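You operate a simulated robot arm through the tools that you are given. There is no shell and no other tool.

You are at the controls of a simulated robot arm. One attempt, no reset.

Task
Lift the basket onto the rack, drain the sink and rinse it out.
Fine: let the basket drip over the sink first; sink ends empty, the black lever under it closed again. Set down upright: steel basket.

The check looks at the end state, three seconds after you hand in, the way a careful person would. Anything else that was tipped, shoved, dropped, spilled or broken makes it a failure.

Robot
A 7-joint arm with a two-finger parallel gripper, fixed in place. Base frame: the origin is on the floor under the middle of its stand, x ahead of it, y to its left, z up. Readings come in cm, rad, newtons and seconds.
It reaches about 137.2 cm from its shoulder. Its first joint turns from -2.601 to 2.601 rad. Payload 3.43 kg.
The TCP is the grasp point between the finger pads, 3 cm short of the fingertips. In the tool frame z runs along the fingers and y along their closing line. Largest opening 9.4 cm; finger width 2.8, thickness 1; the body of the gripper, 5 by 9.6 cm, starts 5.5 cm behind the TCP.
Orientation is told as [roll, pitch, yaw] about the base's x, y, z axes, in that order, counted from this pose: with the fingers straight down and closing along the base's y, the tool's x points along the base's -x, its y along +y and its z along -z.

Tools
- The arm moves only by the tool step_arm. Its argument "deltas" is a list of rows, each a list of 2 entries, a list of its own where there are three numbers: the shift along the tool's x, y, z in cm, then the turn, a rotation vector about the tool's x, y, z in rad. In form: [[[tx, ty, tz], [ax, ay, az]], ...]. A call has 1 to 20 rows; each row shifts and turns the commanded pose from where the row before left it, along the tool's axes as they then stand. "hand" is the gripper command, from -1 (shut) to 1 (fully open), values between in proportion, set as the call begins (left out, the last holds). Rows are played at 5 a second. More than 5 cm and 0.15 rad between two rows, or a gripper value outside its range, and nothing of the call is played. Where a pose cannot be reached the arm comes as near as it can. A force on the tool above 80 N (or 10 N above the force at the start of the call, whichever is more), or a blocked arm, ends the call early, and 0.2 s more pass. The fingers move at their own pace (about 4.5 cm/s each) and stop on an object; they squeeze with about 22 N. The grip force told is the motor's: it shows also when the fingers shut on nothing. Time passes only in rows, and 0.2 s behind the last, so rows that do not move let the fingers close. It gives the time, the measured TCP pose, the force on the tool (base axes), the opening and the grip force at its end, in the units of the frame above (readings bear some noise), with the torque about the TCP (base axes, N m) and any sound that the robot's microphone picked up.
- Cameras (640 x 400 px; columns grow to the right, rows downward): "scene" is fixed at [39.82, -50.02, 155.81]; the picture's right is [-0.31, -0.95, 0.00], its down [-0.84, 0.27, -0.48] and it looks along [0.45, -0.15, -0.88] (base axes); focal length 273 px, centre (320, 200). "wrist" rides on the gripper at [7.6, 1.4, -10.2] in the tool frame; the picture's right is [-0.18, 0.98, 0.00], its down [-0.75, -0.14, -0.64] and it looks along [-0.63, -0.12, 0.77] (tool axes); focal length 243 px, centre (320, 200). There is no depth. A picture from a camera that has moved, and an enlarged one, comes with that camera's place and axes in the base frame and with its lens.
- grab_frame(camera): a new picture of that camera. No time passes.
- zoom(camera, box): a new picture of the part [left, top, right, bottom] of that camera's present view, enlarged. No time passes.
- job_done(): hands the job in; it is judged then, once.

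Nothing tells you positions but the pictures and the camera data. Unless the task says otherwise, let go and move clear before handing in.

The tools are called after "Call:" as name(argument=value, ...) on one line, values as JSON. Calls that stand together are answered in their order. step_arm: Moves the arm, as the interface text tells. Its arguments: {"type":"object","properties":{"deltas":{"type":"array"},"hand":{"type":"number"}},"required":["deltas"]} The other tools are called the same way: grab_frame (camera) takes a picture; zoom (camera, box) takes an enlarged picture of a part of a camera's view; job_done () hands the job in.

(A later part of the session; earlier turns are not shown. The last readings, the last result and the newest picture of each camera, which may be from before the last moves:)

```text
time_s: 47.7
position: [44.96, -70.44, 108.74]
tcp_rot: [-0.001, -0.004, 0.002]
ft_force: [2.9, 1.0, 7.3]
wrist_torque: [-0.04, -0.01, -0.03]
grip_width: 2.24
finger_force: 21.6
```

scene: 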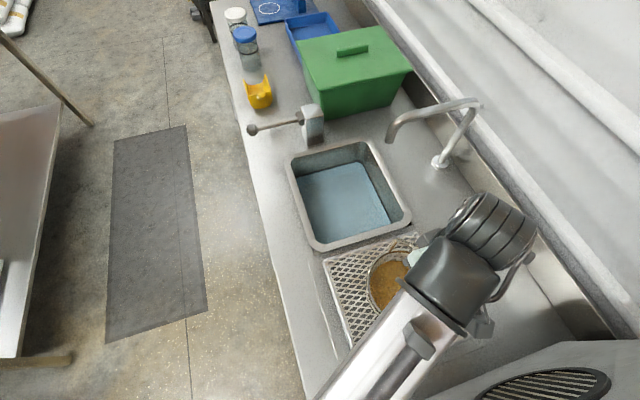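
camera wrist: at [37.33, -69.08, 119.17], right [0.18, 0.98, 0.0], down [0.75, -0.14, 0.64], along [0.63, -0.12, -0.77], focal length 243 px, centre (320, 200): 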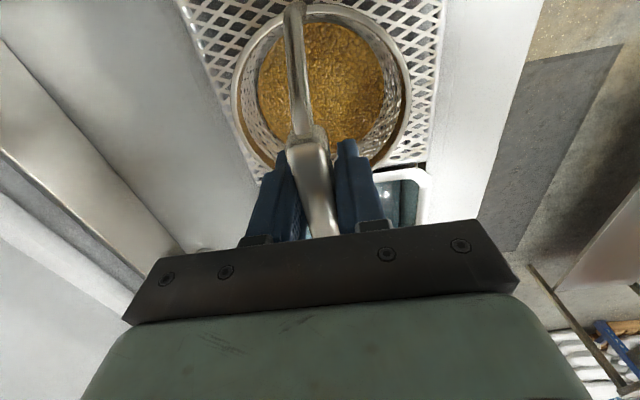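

The basket is resting evenly on the rack, so I'll open the fingers.

Call:
step_arm(deltas=[[[0, 0, 0], [0, 0, 0]], [[0, 0, 0], [0, 0, 0]], [[0, 0, 0], [0, 0, 0]], [[0, 0, 0], [0, 0, 0]], [[0, 0, 0], [0, 0, 0]], [[0, 0, 0], [0, 0, 0]]], hand=1)

Call:
grab_frame(camera="wrist")

```text
time_s: 49.1
position: [44.93, -70.41, 108.62]
tcp_rot: [0.0, -0.004, 0.001]
ft_force: [0.2, -0.6, -0.5]
wrist_torque: [0.02, 0.0, -0.01]
grip_width: 9.39
finger_force: 0.1
```

```text
taken
camera wrist: at [37.28, -69.03, 118.9], right [0.18, 0.98, 0.0], down [0.75, -0.14, 0.64], along [0.63, -0.12, -0.77], focal length 243 px, centre (320, 200)
```

wrist: 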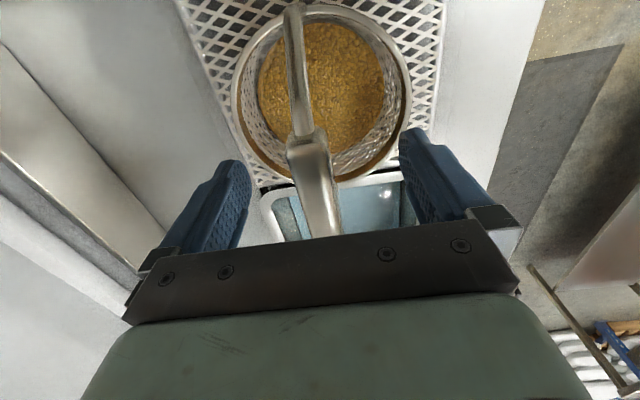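

Call:
step_arm(deltas=[[[0, 0, -1], [0, 0, 0]], [[0, 0, -1], [0, 0, 0]], [[0, 0, -1.5], [0, 0, 0]], [[0, 0, -1.5], [0, 0, 0]], [[0, 0, -1.5], [0, 0, 0]], [[0, 0, -1], [0, 0, 0]]])

Call:
grab_frame(camera="wrist")

Call:
grab_frame(camera="scene")

```text
time_s: 50.5
position: [45.12, -70.48, 116.1]
tcp_rot: [0.0, -0.002, 0.0]
ft_force: [0.1, -0.2, 0.2]
wrist_torque: [0.01, -0.01, 0.0]
grip_width: 9.39
finger_force: 0.1
```

```text
taken
camera wrist: at [37.38, -69.11, 126.4], right [0.18, 0.98, 0.0], down [0.75, -0.14, 0.64], along [0.63, -0.12, -0.77], focal length 243 px, centre (320, 200)
```

wrist: 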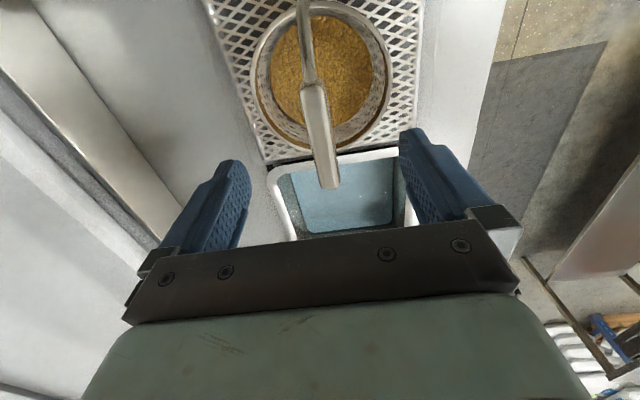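

```text
taken
```

scene: 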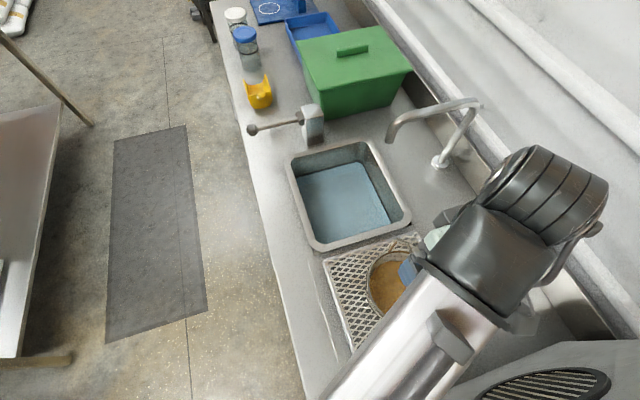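

The basket stands upright on the rack with the grain inside and the arm clear of it. Next I'll look closely at the ball lever and its block by the sink.

Call:
step_arm(deltas=[[[-2, 0, 0], [0, 0, 0]], [[-4, 0, 0], [0, 0, 0]], [[-4, 0, 0], [0, 0, 0]], [[-4, 0, 0], [0, 0, 0]], [[-4, 0, 0], [0, 0, 0]], [[-3, 2.6, 1.5], [0, 0, 0]], [[-3, 2.6, 1.5], [0, 0, 0]], [[-3, 2.6, 1.5], [0, 0, 0]], [[-3, 2.6, 1.5], [0, 0, 0]], [[-3, 2.6, 1.5], [0, 0, 0]], [[-3, 2.6, 1.5], [0, 0, 0]], [[-3, 2.6, 1.5], [0, 0, 0]]])

Call:
grab_frame(camera="wrist")

Call:
grab_frame(camera="scene")

```text
time_s: 53.1
position: [83.82, -51.93, 105.7]
tcp_rot: [0.0, -0.003, 0.002]
ft_force: [0.1, -0.5, 0.8]
wrist_torque: [0.02, -0.02, -0.03]
grip_width: 9.38
finger_force: 0.0
```

```text
taken
camera wrist: at [76.16, -50.65, 115.93], right [0.18, 0.98, 0.0], down [0.75, -0.14, 0.64], along [0.63, -0.12, -0.77], focal length 243 px, centre (320, 200)
```

wrist: 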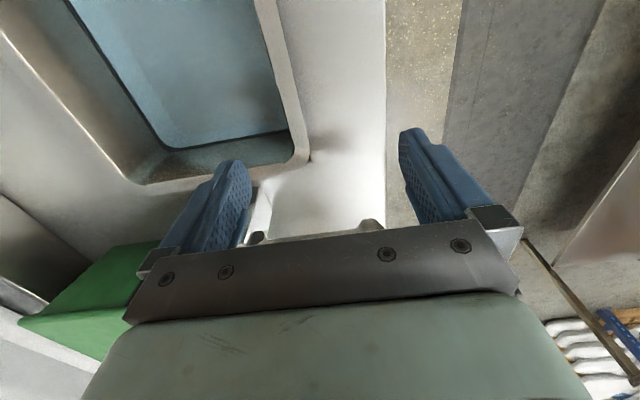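

```text
taken
```

scene: 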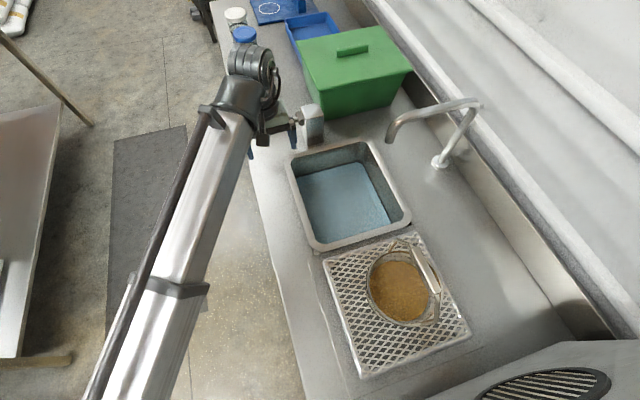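

Call:
step_arm(deltas=[[[0, 0, -3], [0, 0, 0]], [[-3, 0.5, -3.5], [0, 0, 0]], [[-4, 1, 0], [0, 0, 0]], [[-4, 1, 0], [0, 0, 0]], [[-4, 1, 0], [0, 0, 0]], [[-4, 1, 0], [0, 0, 0]]])

Call:
grab_frame(camera="wrist")

Call:
zoom(camera="scene", box=[310, 220, 490, 390])

```text
time_s: 54.5
position: [102.98, -47.58, 112.13]
tcp_rot: [-0.001, -0.002, 0.002]
ft_force: [0.2, -0.5, 0.5]
wrist_torque: [0.0, -0.04, -0.03]
grip_width: 9.4
finger_force: 0.0
```

```text
taken
camera wrist: at [95.25, -46.19, 122.44], right [0.18, 0.98, 0.0], down [0.75, -0.14, 0.64], along [0.63, -0.12, -0.77], focal length 243 px, centre (320, 200)
```

wrist: 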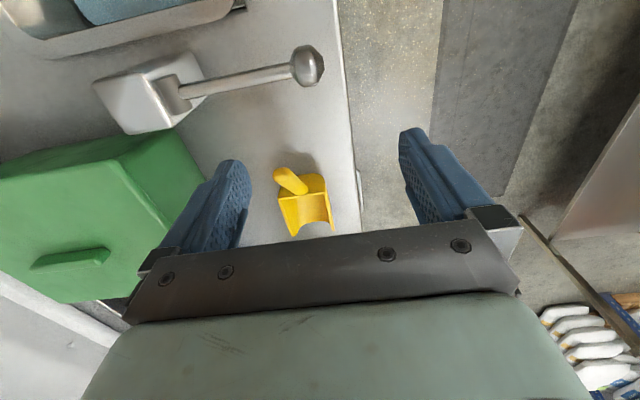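

```text
2.35 times, centred on (400, 305) of scene
camera zoom: at [39.82, -50.02, 155.81], right [-0.31, -0.95, 0.0], down [-0.84, 0.27, -0.48], along [0.45, -0.15, -0.88], focal length 642 px, centre (132, -47)
```

zoom: 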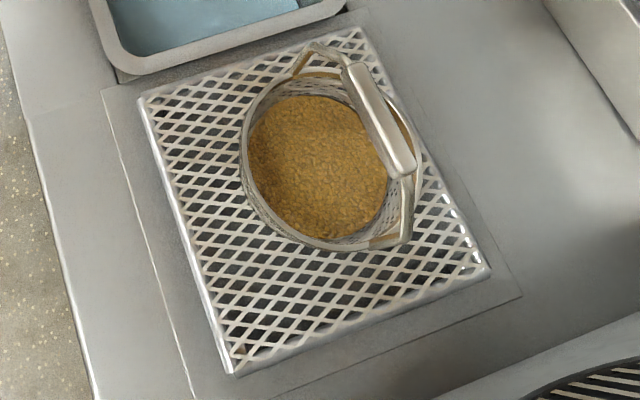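

Call:
zoom(camera="wrist", box=[70, 20, 350, 180])

Call:
zoom(camera="wrist", box=[80, 30, 220, 140])

```text
2.29 times, centred on (210, 100) of wrist
camera zoom: at [95.25, -46.19, 122.44], right [0.18, 0.98, 0.0], down [0.75, -0.14, 0.64], along [0.63, -0.12, -0.77], focal length 555 px, centre (571, 429)
```

zoom: 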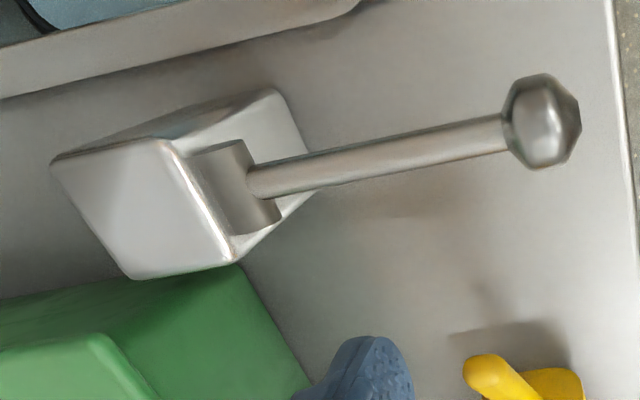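

```text
3.64 times, centred on (150, 85) of wrist
camera zoom: at [95.25, -46.19, 122.44], right [0.18, 0.98, 0.0], down [0.75, -0.14, 0.64], along [0.63, -0.12, -0.77], focal length 882 px, centre (938, 618)
```

zoom: 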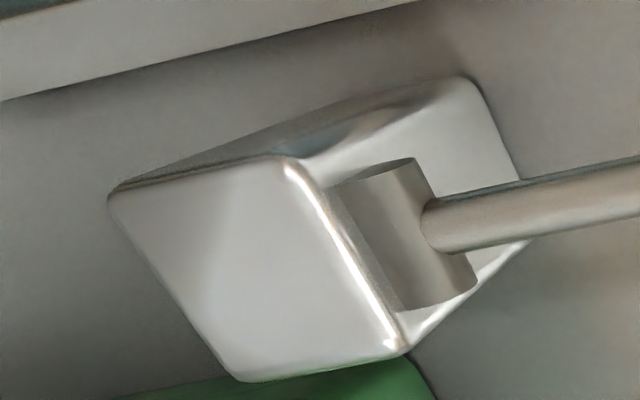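

The ball lever pivots up and down on a horizontal hinge: root at (100.5,-63,93), ball at (100.4,-48.4,94). That makes it the tap control. First the drain: I'll back away from the counter and turn the fingers so they can point at the black lever.

Call:
step_arm(deltas=[[[2.6, 2.8, 0.6], [0, 0, 0]], [[2.6, 2.8, 0.6], [0, 0, 0]], [[2.6, 2.8, 0.6], [0, 0, 0]], [[2.6, 2.8, 0.6], [0, 0, 0]], [[2.6, 2.8, 0.6], [0, 0, 0]], [[2.6, 2.8, 0.6], [0, 0, 0]], [[2.6, 2.8, 0.6], [0, 0, 0]], [[2.6, 2.8, 0.6], [0, 0, 0]], [[0, 0, 0], [0, 0, 0.145]], [[0, 0, 0], [0, 0, 0.145]], [[0, 0, 0], [0, 0, 0.145]], [[0, 0, 0], [0, 0, 0.145]], [[0, 0, 0], [0, 0, 0.145]], [[0, 0, 0], [0, 0, 0.145]], [[0, 0, 0], [0, 0, 0.145]], [[0, 0, 0], [0, 0, 0.145]], [[0, 0, 0], [0, 0, 0.145]], [[0, 0, 0], [0, 0, 0.145]], [[0, 0, 0], [0, 0, 0.12]]])

Call:
grab_frame(camera="scene")

```text
time_s: 58.5
position: [82.03, -25.15, 107.46]
tcp_rot: [0.003, 0.0, -1.571]
ft_force: [1.1, -0.5, 0.2]
wrist_torque: [0.01, -0.02, -0.03]
grip_width: 9.38
finger_force: 0.1
```

```text
taken
```

scene: 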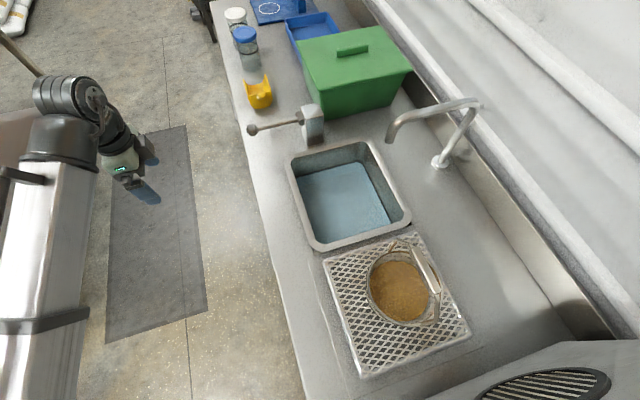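

Call:
step_arm(deltas=[[[0.75, -0.53, 4.2], [0, 0, 0]], [[0.75, -0.53, 4.2], [0, 0, 0]], [[0.75, -0.53, 4.2], [0, 0, 0]], [[0.75, -0.53, 4.2], [0, 0, 0]], [[0.75, -0.53, 4.2], [0, 0, 0]], [[0.75, -0.53, 4.2], [0, 0, 0]], [[0.75, -0.53, 4.2], [0, 0, 0]], [[0.75, -0.53, 4.2], [0, 0, 0]], [[0, 0, 0], [0, -0.15, 0]], [[0, 0, 0], [0, -0.15, 0]], [[0, 0, 0], [0, -0.15, 0]], [[0, 0, 0], [0, -0.15, 0]], [[0, 0, 0], [0, -0.15, 0]], [[0, 0, 0], [0, -0.15, 0]]])

Call:
grab_frame(camera="scene")

Call:
grab_frame(camera="wrist")

```text
time_s: 61.5
position: [77.94, -19.19, 73.89]
tcp_rot: [0.003, -0.9, -1.569]
ft_force: [0.9, 0.2, 0.7]
wrist_torque: [-0.02, 0.02, -0.01]
grip_width: 9.42
finger_force: 0.0
```

```text
taken
```

scene: 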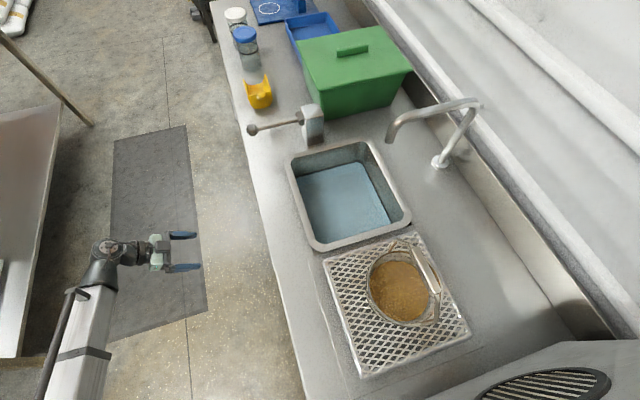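

```text
taken
camera wrist: at [79.26, -6.56, 74.26], right [0.98, -0.11, 0.15], down [-0.14, 0.04, 0.99], along [-0.12, -0.99, 0.02], focal length 243 px, centre (320, 200)
```

wrist: 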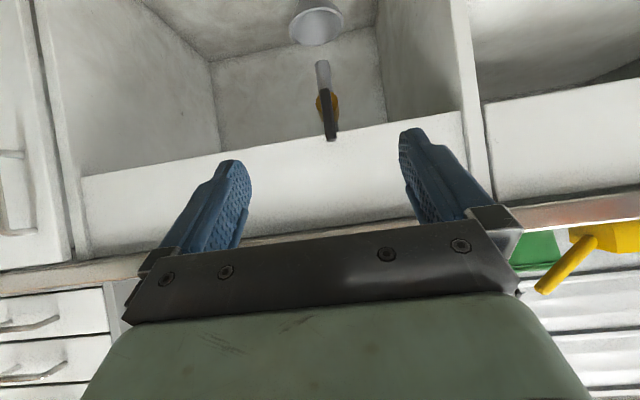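

Call:
step_arm(deltas=[[[2.35, 0, 1.86], [0, 0, 0]], [[2.35, 0, 1.86], [0, 0, 0]], [[2.35, 0, 1.86], [0, 0, 0]], [[2.35, 0, 1.86], [0, 0, 0]], [[0, 0, 0], [0, -0.15, 0]], [[0, 0, 0], [0, -0.15, 0]], [[0, 0, 0], [0, -0.15, 0]], [[0, 0, 0], [0, -0.15, 0]], [[0, 0, 0], [0, -0.07, 0]]])

Call:
grab_frame(camera="scene")

Call:
grab_frame(camera="wrist")

```text
time_s: 63.5
position: [77.8, -19.24, 61.76]
tcp_rot: [2.111, -1.57, 2.601]
ft_force: [0.0, 0.2, 0.1]
wrist_torque: [-0.02, 0.0, 0.01]
grip_width: 9.38
finger_force: 0.1
```

```text
taken
```

scene: 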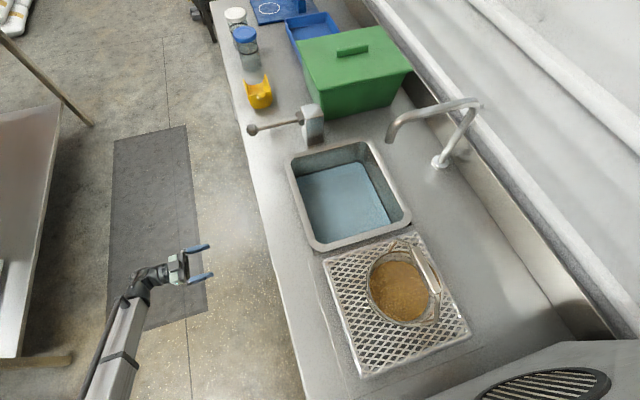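

```text
taken
camera wrist: at [79.25, -9.01, 54.2], right [0.98, 0.0, 0.19], down [-0.14, 0.64, 0.75], along [-0.12, -0.77, 0.63], focal length 243 px, centre (320, 200)
```

wrist: 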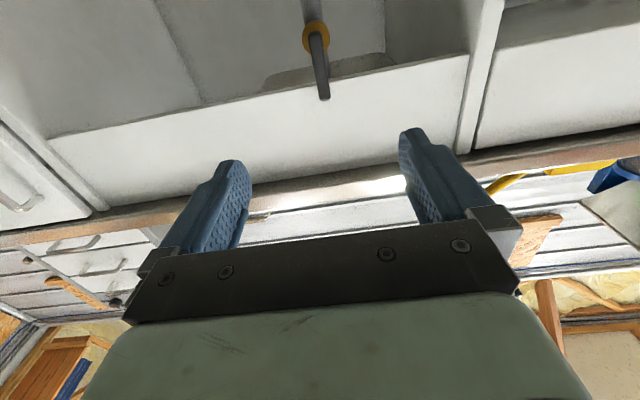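

Call:
zoom(camera="wrist", box=[250, 0, 410, 120])

```text
3.33 times, centred on (330, 60) of wrist
camera zoom: at [79.25, -9.01, 54.2], right [0.98, 0.0, 0.19], down [-0.14, 0.64, 0.75], along [-0.12, -0.77, 0.63], focal length 809 px, centre (287, 667)
```

zoom: 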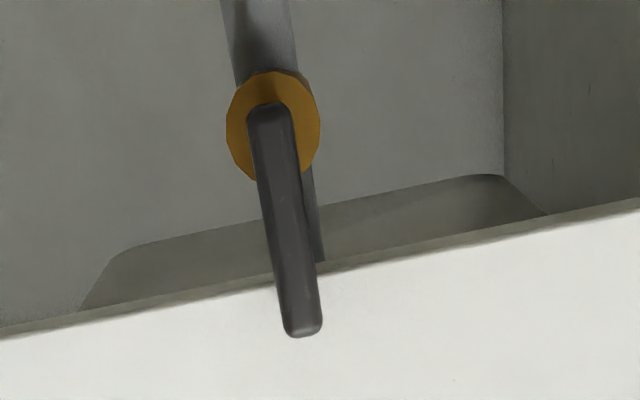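

The lever checks out at x≈77.8, y≈-46, z 57.5–65.7. I'll approach with the fingers open on either side of it, stopping short to look.

Call:
step_arm(deltas=[[[-0.3, 0, 4], [0, 0, 0]], [[-0.3, 0, 4], [0, 0, 0]], [[-0.3, 0, 4], [0, 0, 0]], [[-0.3, 0, 4], [0, 0, 0]], [[0, 0, 3], [0, 0, 0]], [[0, 0, 1], [0, 0, 0]]])

Call:
grab_frame(camera="wrist")

Call:
grab_frame(camera="scene")

```text
time_s: 64.9
position: [77.83, -39.3, 62.98]
tcp_rot: [0.7, -1.569, -2.27]
ft_force: [1.0, -0.3, -0.5]
wrist_torque: [-0.03, 0.04, 0.01]
grip_width: 9.41
finger_force: 0.1
```

```text
taken
camera wrist: at [79.29, -29.06, 55.49], right [0.98, 0.0, 0.19], down [-0.14, 0.64, 0.75], along [-0.12, -0.77, 0.63], focal length 243 px, centre (320, 200)
```

wrist: 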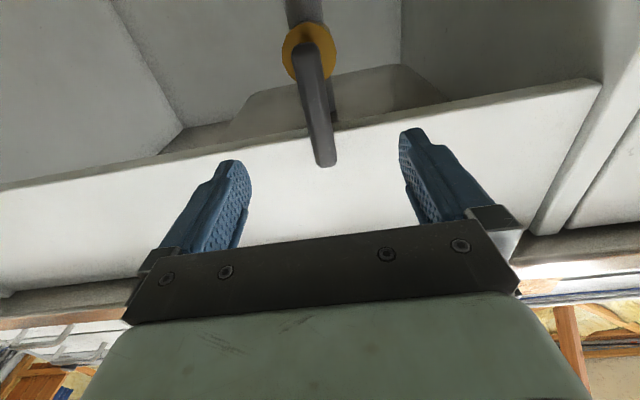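

```text
taken
```

scene: 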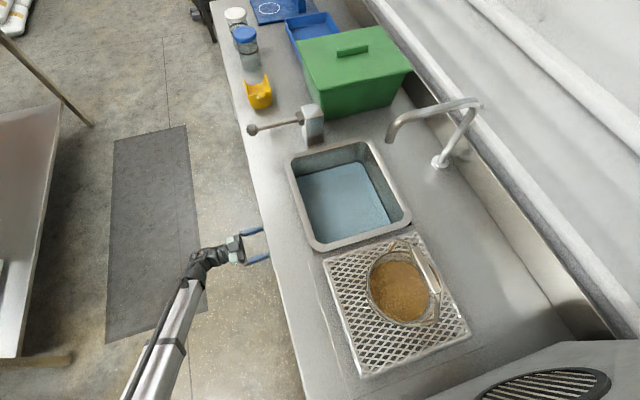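

Call:
step_arm(deltas=[[[0, 0, 2], [0, 0, 0]], [[0, 0, 2], [0, 0, 0]], [[0, 0, 1], [0, 0, 0]]])

Call:
grab_frame(camera="wrist")

```text
time_s: 65.7
position: [77.88, -44.15, 62.79]
tcp_rot: [0.784, -1.571, -2.353]
ft_force: [-0.4, -0.1, -0.3]
wrist_torque: [0.01, -0.02, -0.01]
grip_width: 9.39
finger_force: 0.0
```

```text
taken
camera wrist: at [79.31, -34.02, 55.4], right [0.98, 0.0, 0.19], down [-0.14, 0.64, 0.75], along [-0.12, -0.77, 0.63], focal length 243 px, centre (320, 200)
```

wrist: 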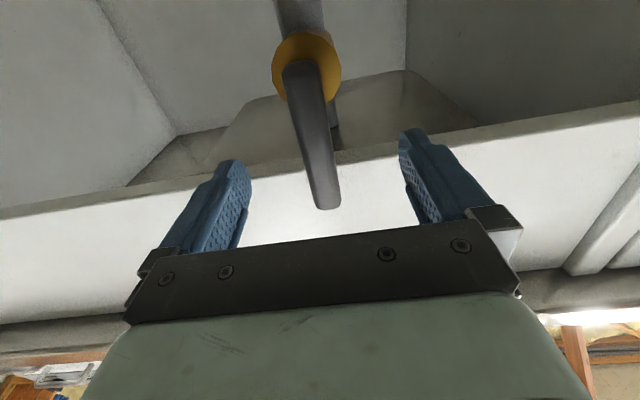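

The lever sits between the pads. I'll close on it.

Call:
step_arm(deltas=[[[0, 0, 0], [0, 0, 0]], [[0, 0, 0], [0, 0, 0]], [[0, 0, 0], [0, 0, 0]], [[0, 0, 0], [0, 0, 0]], [[0, 0, 0], [0, 0, 0]], [[0, 0, 0], [0, 0, 0]], [[0, 0, 0], [0, 0, 0]]], hand=-1)

Call:
grab_frame(camera="wrist")

```text
time_s: 67.3
position: [77.93, -44.21, 63.0]
tcp_rot: [0.895, -1.569, -2.462]
ft_force: [7.6, -1.1, 1.0]
wrist_torque: [0.08, -0.17, -0.01]
grip_width: 1.74
finger_force: 45.6
```

```text
taken
camera wrist: at [79.36, -33.99, 55.4], right [0.98, 0.0, 0.19], down [-0.14, 0.64, 0.75], along [-0.12, -0.77, 0.63], focal length 243 px, centre (320, 200)
```

wrist: 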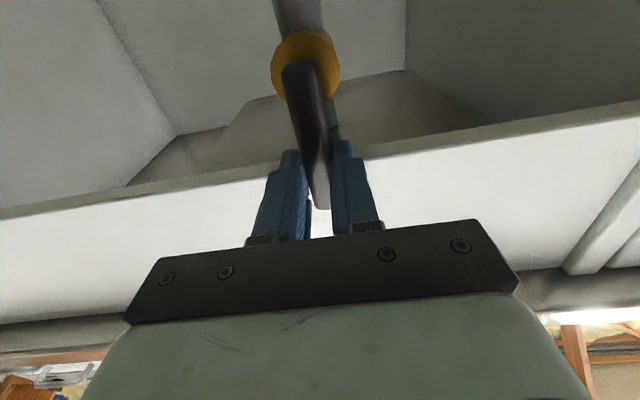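

The lever is gripped at a 1.74 cm opening. I don't know which way it turns, so I'll try a small lean toward +x about the pivot and read the force.

Call:
step_arm(deltas=[[[0.01, 0.22, 0], [0, 0, -0.05]], [[0.01, 0.22, 0], [0, 0, -0.05]], [[0, 0, 0], [0, 0, 0]]])

Call:
grab_frame(camera="wrist")

```text
time_s: 68.1
position: [78.43, -44.26, 62.88]
tcp_rot: [-1.571, -1.471, 0.002]
ft_force: [10.5, -5.0, 9.2]
wrist_torque: [0.4, -0.49, -0.24]
grip_width: 1.76
finger_force: 45.1
```

```text
taken
camera wrist: at [79.03, -34.0, 55.25], right [1.0, 0.0, 0.09], down [-0.07, 0.64, 0.76], along [-0.05, -0.77, 0.64], focal length 243 px, centre (320, 200)
```

wrist: 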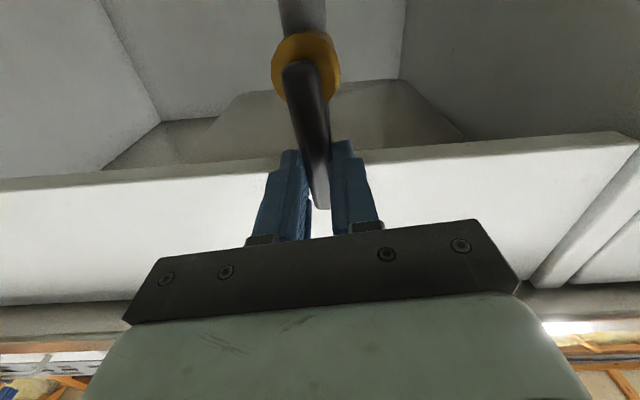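

The lever followed toward +x with only mild forces, so that direction turns. I'll continue along the arc in small rows.

Call:
step_arm(deltas=[[[0.02, 0.44, 0], [0, 0, -0.1]], [[0.02, 0.44, 0], [0, 0, -0.1]], [[0, 0, 0], [0, 0, 0]]])

Call:
grab_frame(camera="wrist")

```text
time_s: 68.9
position: [79.33, -44.08, 62.81]
tcp_rot: [-1.567, -1.272, 0.001]
ft_force: [14.4, -2.9, 7.2]
wrist_torque: [-0.71, -0.43, 0.25]
grip_width: 1.77
finger_force: 44.8
```

```text
taken
camera wrist: at [78.34, -34.0, 55.1], right [0.99, 0.0, -0.11], down [0.08, 0.64, 0.76], along [0.08, -0.77, 0.64], focal length 243 px, centre (320, 200)
```

wrist: 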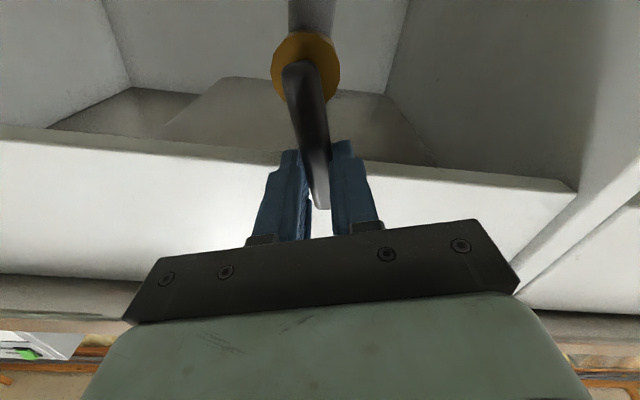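

Call:
step_arm(deltas=[[[0.02, 0.58, 0], [0, 0, -0.1]], [[0.02, 0.58, 0], [0, 0, -0.1]], [[0, 0, 0], [0, 0, 0]]])

Call:
grab_frame(camera="wrist")

Call:
grab_frame(camera="scene")

```text
time_s: 69.7
position: [80.11, -44.14, 62.33]
tcp_rot: [-1.571, -1.07, -0.001]
ft_force: [-5.9, -1.1, 17.0]
wrist_torque: [-0.22, 0.6, -0.24]
grip_width: 1.76
finger_force: 44.5
```

```text
taken
camera wrist: at [77.72, -34.0, 55.05], right [0.95, 0.0, -0.31], down [0.24, 0.64, 0.73], along [0.2, -0.77, 0.61], focal length 243 px, centre (320, 200)
```

wrist: 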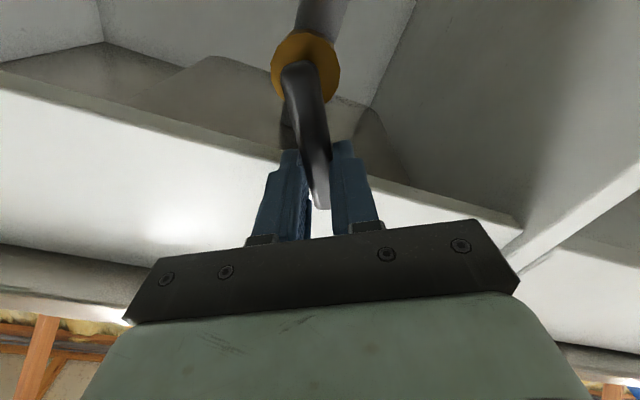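

```text
taken
```

scene: 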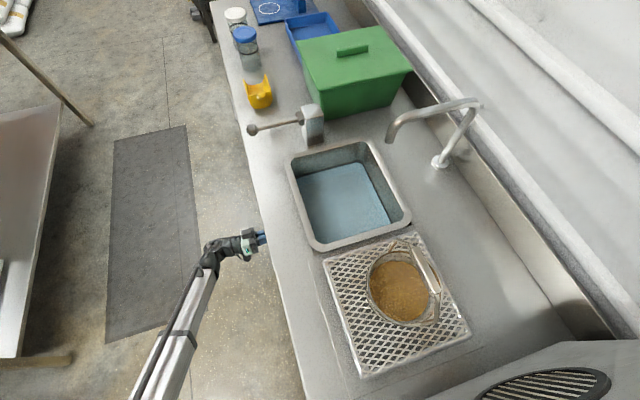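

Call:
step_arm(deltas=[[[-0.05, 0.42, 0], [0, 0, -0.1]], [[-0.02, 0.42, 0], [0, 0, -0.1]], [[0, 0.44, 0], [0, 0, -0.1]], [[0, 0, 0], [0, 0, 0]]])

Call:
grab_frame(camera="wrist")

Call:
zoom(camera="scene", box=[270, 130, 430, 260])

```text
time_s: 70.7
position: [81.12, -44.21, 61.54]
tcp_rot: [-1.566, -0.771, -0.004]
ft_force: [-27.0, -4.9, -4.2]
wrist_torque: [-0.46, 0.69, 0.14]
grip_width: 1.76
finger_force: 45.0
```

```text
taken
camera wrist: at [76.73, -33.96, 55.33], right [0.82, 0.0, -0.58], down [0.44, 0.64, 0.63], along [0.37, -0.77, 0.52], focal length 243 px, centre (320, 200)
```

wrist: 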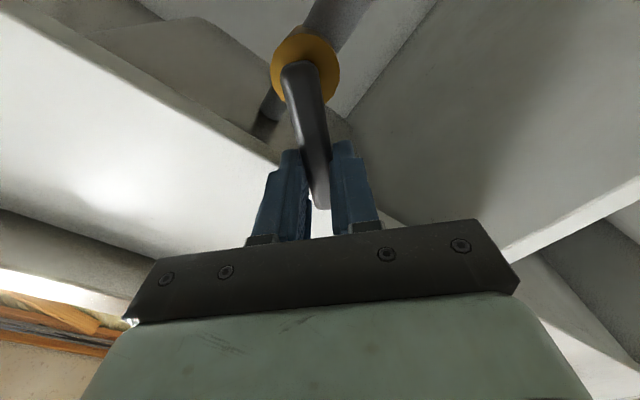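

```text
3.08 times, centred on (350, 195) of scene
camera zoom: at [39.82, -50.02, 155.81], right [-0.31, -0.95, 0.0], down [-0.84, 0.27, -0.48], along [0.45, -0.15, -0.88], focal length 839 px, centre (228, 215)
```

zoom: 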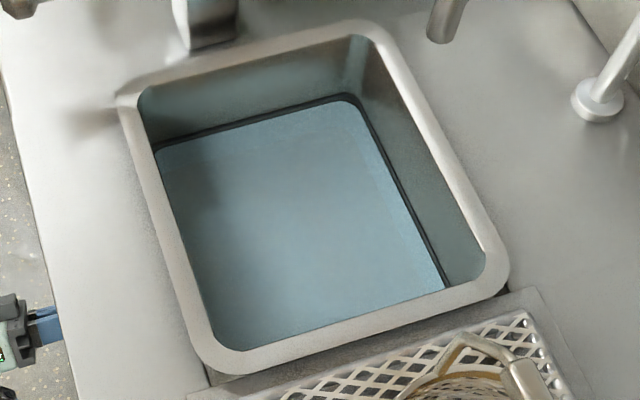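

The lever is about halfway over, with roughly 27 N building from a small radius error. I'll correct inward and carry on.

Call:
step_arm(deltas=[[[0.3, 0.2, 0], [0, 0, -0.1]], [[0.05, 0.42, 0], [0, 0, -0.1]], [[0, 0, 0], [0, 0, 0]]])

Call:
grab_frame(camera="wrist")

Call:
zoom(camera="scene", box=[270, 130, 430, 260])

```text
time_s: 71.5
position: [81.69, -44.2, 60.86]
tcp_rot: [-1.571, -0.572, 0.004]
ft_force: [3.6, -14.5, 0.4]
wrist_torque: [0.54, -0.09, -0.99]
grip_width: 1.73
finger_force: 44.8
```

```text
taken
camera wrist: at [76.01, -34.0, 55.66], right [0.69, 0.01, -0.73], down [0.55, 0.64, 0.53], along [0.47, -0.77, 0.44], focal length 243 px, centre (320, 200)
```

wrist: 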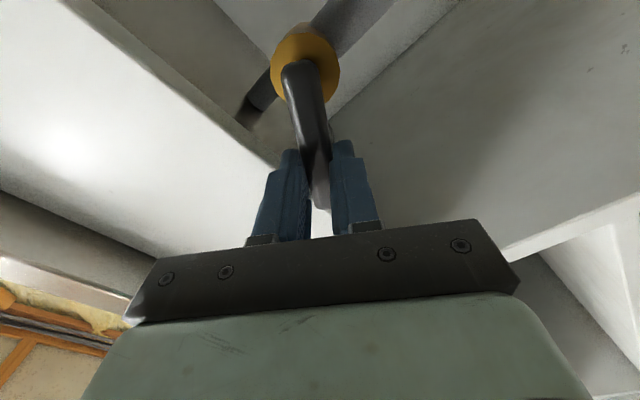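

```text
3.08 times, centred on (350, 195) of scene
camera zoom: at [39.82, -50.02, 155.81], right [-0.31, -0.95, 0.0], down [-0.84, 0.27, -0.48], along [0.45, -0.15, -0.88], focal length 839 px, centre (228, 215)
```

zoom: 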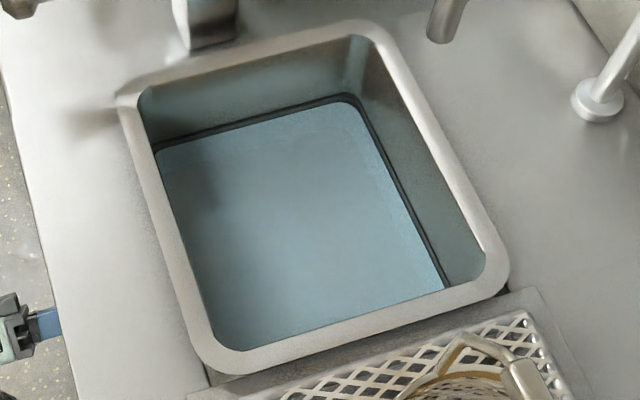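

Call:
step_arm(deltas=[[[0.02, 0.45, 0], [0, 0, -0.1]], [[0.02, 0.45, 0], [0, 0, -0.1]], [[0.02, 0.45, 0], [0, 0, -0.1]], [[0, 0, 0], [0, 0, 0]]])

Call:
grab_frame(camera="wrist")

Call:
zoom(camera="scene", box=[270, 130, 430, 260])

```text
time_s: 72.5
position: [82.29, -44.19, 59.62]
tcp_rot: [-1.57, -0.271, 0.006]
ft_force: [20.9, -9.1, 4.5]
wrist_torque: [-0.11, -0.08, 0.22]
grip_width: 1.77
finger_force: 44.7
```

```text
taken
camera wrist: at [75.21, -34.02, 56.34], right [0.44, 0.0, -0.9], down [0.68, 0.65, 0.34], along [0.58, -0.76, 0.28], focal length 243 px, centre (320, 200)
```

wrist: 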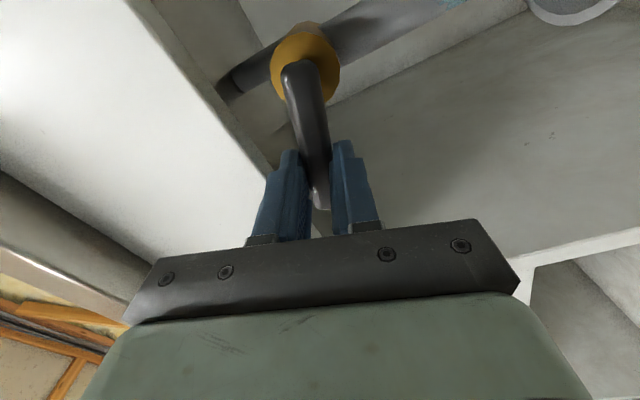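

```text
3.08 times, centred on (350, 195) of scene
camera zoom: at [39.82, -50.02, 155.81], right [-0.31, -0.95, 0.0], down [-0.84, 0.27, -0.48], along [0.45, -0.15, -0.88], focal length 839 px, centre (228, 215)
```

zoom: 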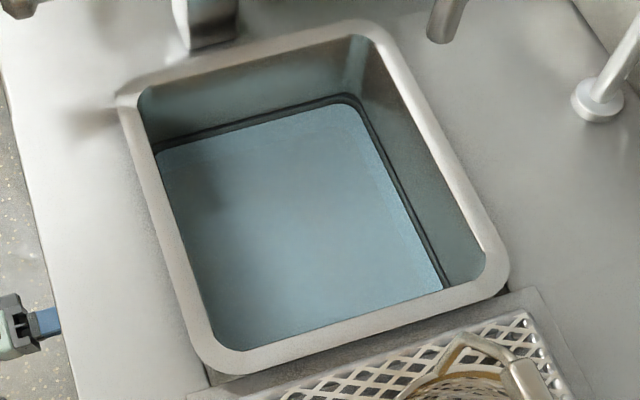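

The water level is starting to drop, so this is the right direction. I'll finish the quarter turn.

Call:
step_arm(deltas=[[[-0.2, 0.45, 0], [0, 0, -0.1]], [[0.02, 0.45, 0], [0, 0, -0.1]], [[0, 0, 0], [0, 0, 0]]])

Call:
grab_frame(camera="wrist")

Call:
zoom(camera="scene", box=[270, 130, 430, 260])

```text
time_s: 73.3
position: [82.39, -44.19, 58.75]
tcp_rot: [-1.57, -0.072, -0.001]
ft_force: [0.5, -2.8, -1.8]
wrist_torque: [-0.04, -0.04, 1.22]
grip_width: 1.8
finger_force: 44.9
```

```text
taken
camera wrist: at [74.88, -33.97, 56.93], right [0.25, 0.0, -0.97], down [0.74, 0.64, 0.2], along [0.62, -0.77, 0.16], focal length 243 px, centre (320, 200)
```

wrist: 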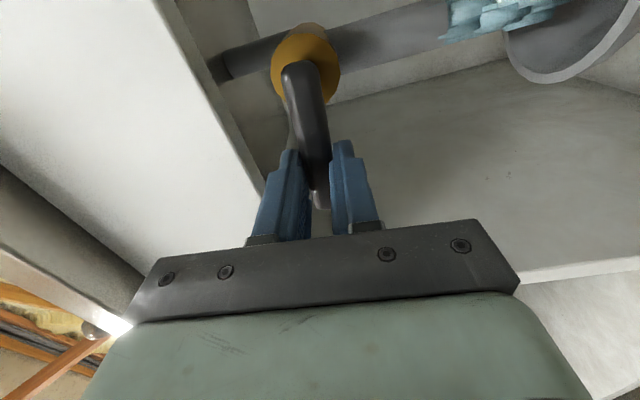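

```text
3.08 times, centred on (350, 195) of scene
camera zoom: at [39.82, -50.02, 155.81], right [-0.31, -0.95, 0.0], down [-0.84, 0.27, -0.48], along [0.45, -0.15, -0.88], focal length 839 px, centre (228, 215)
```

zoom: 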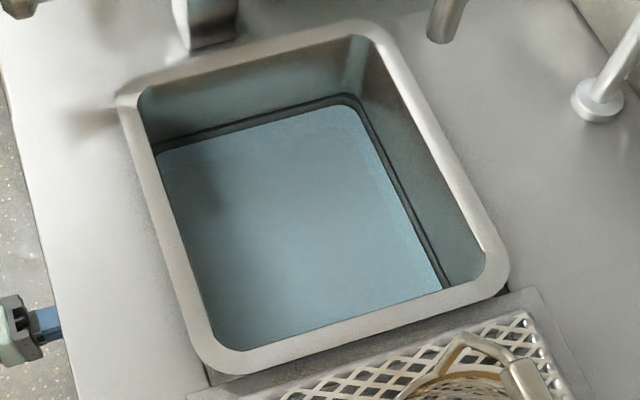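

Call:
step_arm(deltas=[[[0.0, 0.3, 0], [0, 0, -0.07]], [[0, 0, 0], [0, 0, 0]], [[0, 0, 0], [0, 0, 0]]])

Call:
zoom(camera="wrist", box=[220, 0, 640, 220])

```text
time_s: 74.1
position: [82.37, -44.17, 58.36]
tcp_rot: [-1.569, -0.001, -0.001]
ft_force: [-6.0, 7.8, -4.3]
wrist_torque: [-0.24, -0.26, -0.59]
grip_width: 1.76
finger_force: 45.1
```

```text
1.52 times, centred on (430, 110) of wrist
camera zoom: at [74.78, -33.97, 57.14], right [0.19, 0.0, -0.98], down [0.75, 0.64, 0.14], along [0.63, -0.77, 0.12], focal length 370 px, centre (152, 337)
```

zoom: 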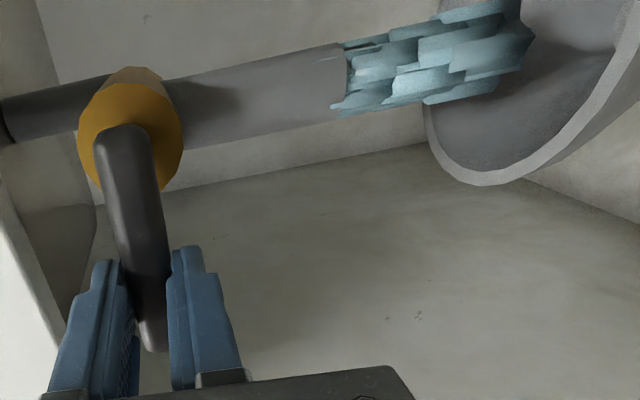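

Full flow is going into the funnel and the lever is horizontal. I'll open the fingers partway, check that it stays there, and back out.

Call:
step_arm(deltas=[[[0, 0, 0], [0, 0, 0]], [[0, 0, 0], [0, 0, 0]], [[0, 0, 0], [0, 0, 0]], [[0, 0, 0], [0, 0, 0]]], hand=-0.2)

Call:
grab_frame(camera="wrist")

```text
time_s: 75.1
position: [82.52, -44.32, 58.59]
tcp_rot: [-1.57, -0.003, 0.002]
ft_force: [0.1, 0.3, 0.6]
wrist_torque: [0.0, -0.01, 0.02]
grip_width: 3.77
finger_force: 0.1
```

```text
taken
camera wrist: at [74.85, -34.02, 57.17], right [0.19, 0.0, -0.98], down [0.75, 0.64, 0.14], along [0.63, -0.77, 0.12], focal length 243 px, centre (320, 200)
```

wrist: 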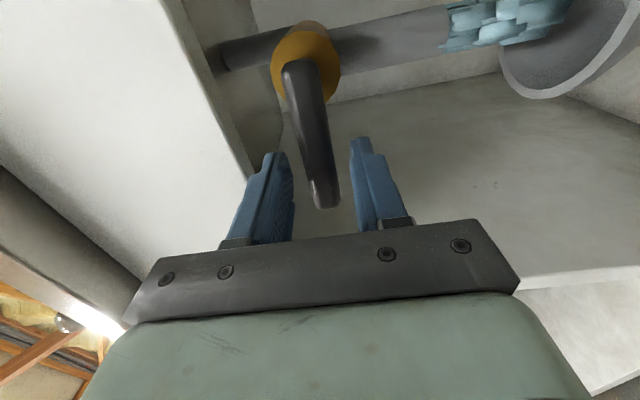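

The lever stays open on its own. I'll back straight out and check the sink.

Call:
step_arm(deltas=[[[0, 0, -2], [0, 0, 0]], [[0, 0, -3], [0, 0, 0]], [[0, 0, -4], [0, 0, 0]], [[0, 0, -4], [0, 0, 0]], [[0, 0, -4], [0, 0, 0]], [[0, 0, -3], [0, 0, 0]]])

Call:
grab_frame(camera="wrist")

Call:
zoom(camera="scene", box=[270, 130, 430, 260])

```text
time_s: 76.5
position: [82.62, -24.12, 58.65]
tcp_rot: [-1.569, -0.001, 0.002]
ft_force: [0.4, -0.7, -0.8]
wrist_torque: [0.0, -0.01, 0.02]
grip_width: 3.75
finger_force: 0.0
```

```text
taken
camera wrist: at [75.0, -13.96, 57.31], right [0.19, 0.0, -0.98], down [0.75, 0.64, 0.14], along [0.63, -0.77, 0.12], focal length 243 px, centre (320, 200)
```

wrist: 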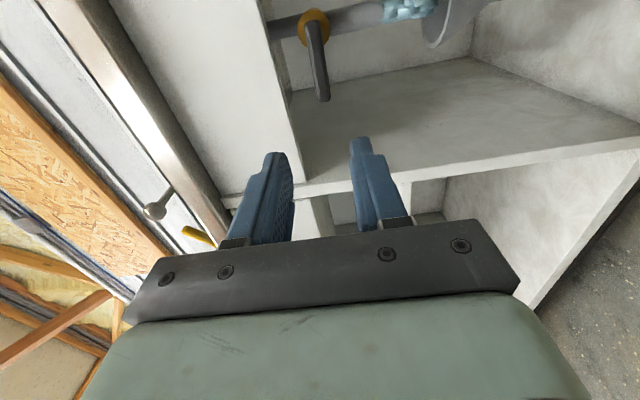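

```text
3.08 times, centred on (350, 195) of scene
camera zoom: at [39.82, -50.02, 155.81], right [-0.31, -0.95, 0.0], down [-0.84, 0.27, -0.48], along [0.45, -0.15, -0.88], focal length 839 px, centre (228, 215)
```

zoom: 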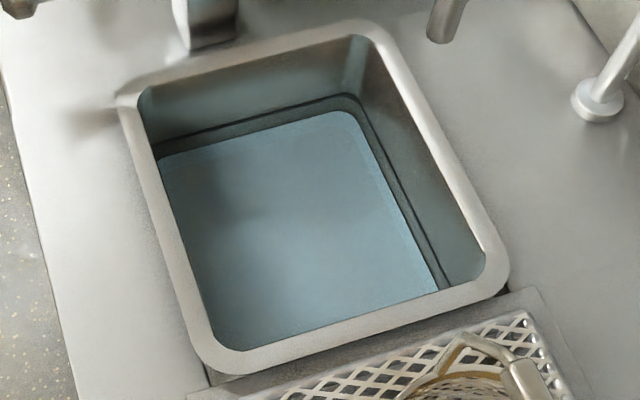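

The sink is draining. Meanwhile I'll move up in front of the tap lever with the fingers level, one jaw above and one below the ball.

Call:
step_arm(deltas=[[[-2, -3.95, 0], [0, 0, 0]], [[-2, -3.95, 0], [0, 0, 0]], [[-2, -3.95, 0], [0, 0, 0]], [[-2, -3.95, 0], [0, 0, 0]], [[-2, -3.95, 0], [0, 0, 0]], [[-2, -3.95, 0], [0, 0, 0]], [[-2, -3.95, 0], [0, 0, 0]], [[-2, -3.95, 0], [0, 0, 0]], [[-2, -3.95, 0], [0, 0, 0]]], hand=0.5)

Call:
grab_frame(camera="wrist")

Call:
grab_frame(camera="scene")

```text
time_s: 78.5
position: [100.07, -24.03, 94.27]
tcp_rot: [-1.569, -0.001, 0.002]
ft_force: [-0.4, -0.2, -0.2]
wrist_torque: [0.01, 0.0, -0.02]
grip_width: 7.07
finger_force: 0.0
```

```text
taken
camera wrist: at [92.32, -13.84, 92.92], right [0.19, 0.0, -0.98], down [0.75, 0.64, 0.14], along [0.63, -0.77, 0.12], focal length 243 px, centre (320, 200)
```

wrist: 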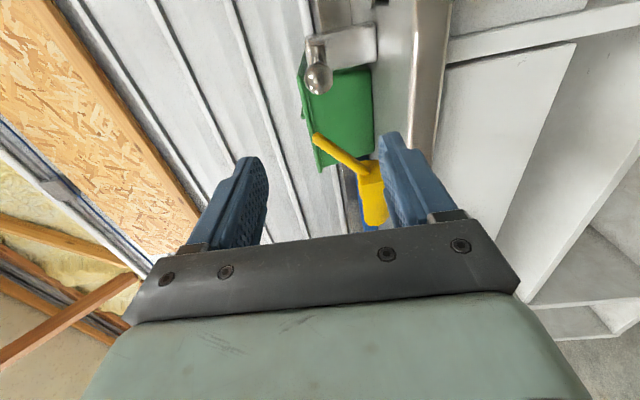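

```text
taken
```

scene: 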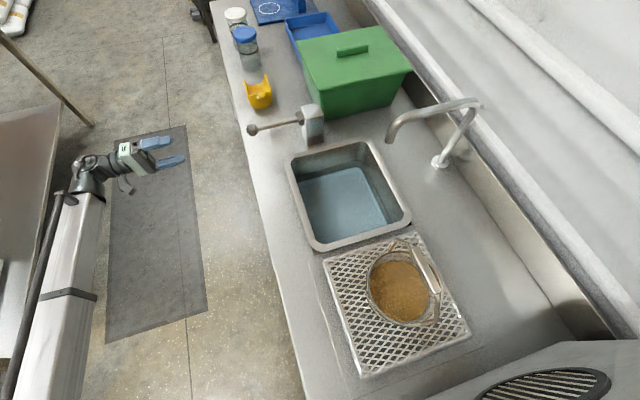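

Call:
zoom(camera="wrist", box=[260, 0, 440, 160])

Call:
zoom(camera="scene", box=[270, 120, 430, 260])

```text
2.50 times, centred on (350, 80) of wrist
camera zoom: at [92.32, -13.84, 92.92], right [0.19, 0.0, -0.98], down [0.75, 0.64, 0.14], along [0.63, -0.77, 0.12], focal length 606 px, centre (245, 500)
```

zoom: 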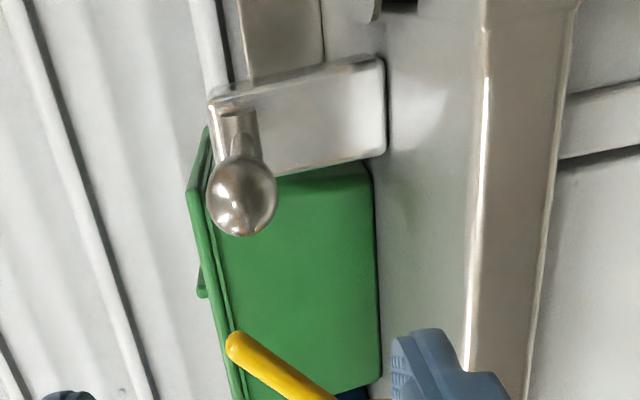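

```text
2.86 times, centred on (350, 190) of scene
camera zoom: at [39.82, -50.02, 155.81], right [-0.31, -0.95, 0.0], down [-0.84, 0.27, -0.48], along [0.45, -0.15, -0.88], focal length 779 px, centre (234, 229)
```

zoom: 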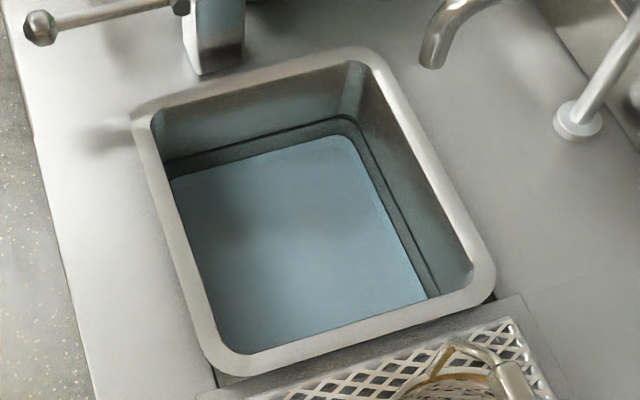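

The ball is about 3.6 cm across at (100.3,-48.4,94.4). I'll slide in around it with the jaws at 7 cm, without touching it.

Call:
step_arm(deltas=[[[-0.1, 0, 4], [0, 0, 0]], [[-0.1, 0, 4], [0, 0, 0]], [[0, 0, 4], [0, 0, 0]], [[0, 0, 3], [0, 0, 0]], [[0, 0, 2], [0, 0, 0]], [[0, 0, 1], [0, 0, 0]]])

Call:
grab_frame(camera="wrist")

Call:
grab_frame(camera="scene")

```text
time_s: 79.9
position: [100.6, -42.15, 94.03]
tcp_rot: [-1.569, -0.001, 0.003]
ft_force: [-0.3, 0.3, -1.1]
wrist_torque: [0.03, -0.01, 0.0]
grip_width: 7.03
finger_force: 0.1
```

```text
taken
camera wrist: at [92.84, -31.94, 92.71], right [0.19, 0.0, -0.98], down [0.75, 0.64, 0.14], along [0.63, -0.77, 0.12], focal length 243 px, centre (320, 200)
```

wrist: 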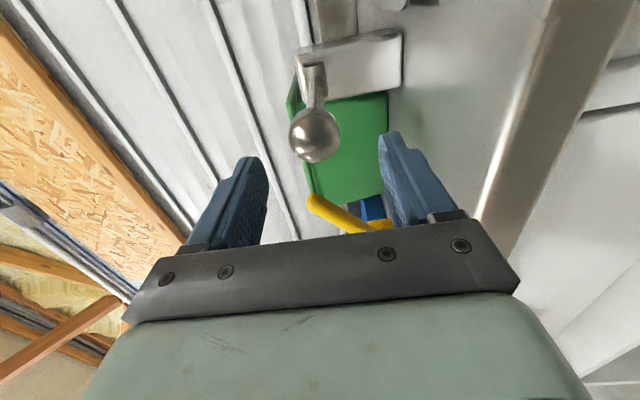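

```text
taken
```

scene: 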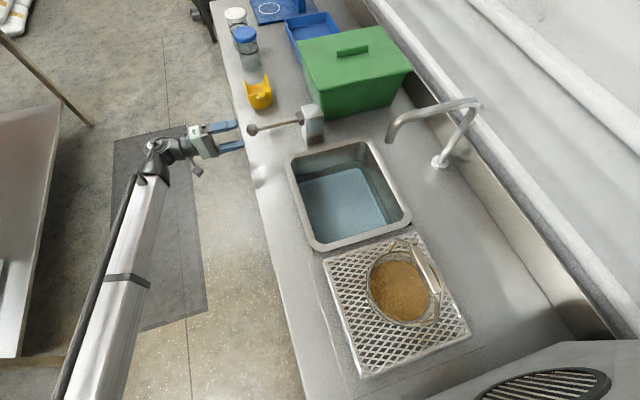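

Call:
step_arm(deltas=[[[0.15, -0.45, 2], [0, 0, 0]], [[0.15, 0, 2], [0, 0, 0]], [[0, 0, 1.5], [0, 0, 0]], [[0, 0, 0.7], [0, 0, 0]]])

Call:
grab_frame(camera="wrist")

Call:
zoom(camera="scene", box=[270, 120, 430, 260])

```text
time_s: 80.9
position: [100.24, -48.51, 94.65]
tcp_rot: [-1.57, -0.003, 0.003]
ft_force: [0.1, -0.2, -0.6]
wrist_torque: [0.0, -0.03, 0.02]
grip_width: 7.04
finger_force: 0.0
```

```text
taken
camera wrist: at [92.56, -38.24, 93.2], right [0.19, 0.0, -0.98], down [0.75, 0.64, 0.14], along [0.63, -0.77, 0.12], focal length 243 px, centre (320, 200)
```

wrist: 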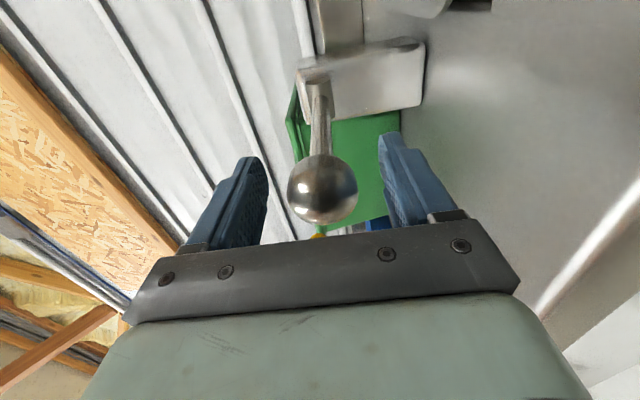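

```text
2.86 times, centred on (350, 190) of scene
camera zoom: at [39.82, -50.02, 155.81], right [-0.31, -0.95, 0.0], down [-0.84, 0.27, -0.48], along [0.45, -0.15, -0.88], focal length 779 px, centre (234, 229)
```

zoom: 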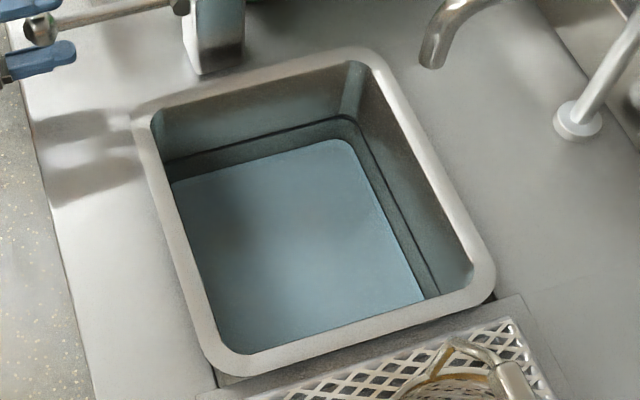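

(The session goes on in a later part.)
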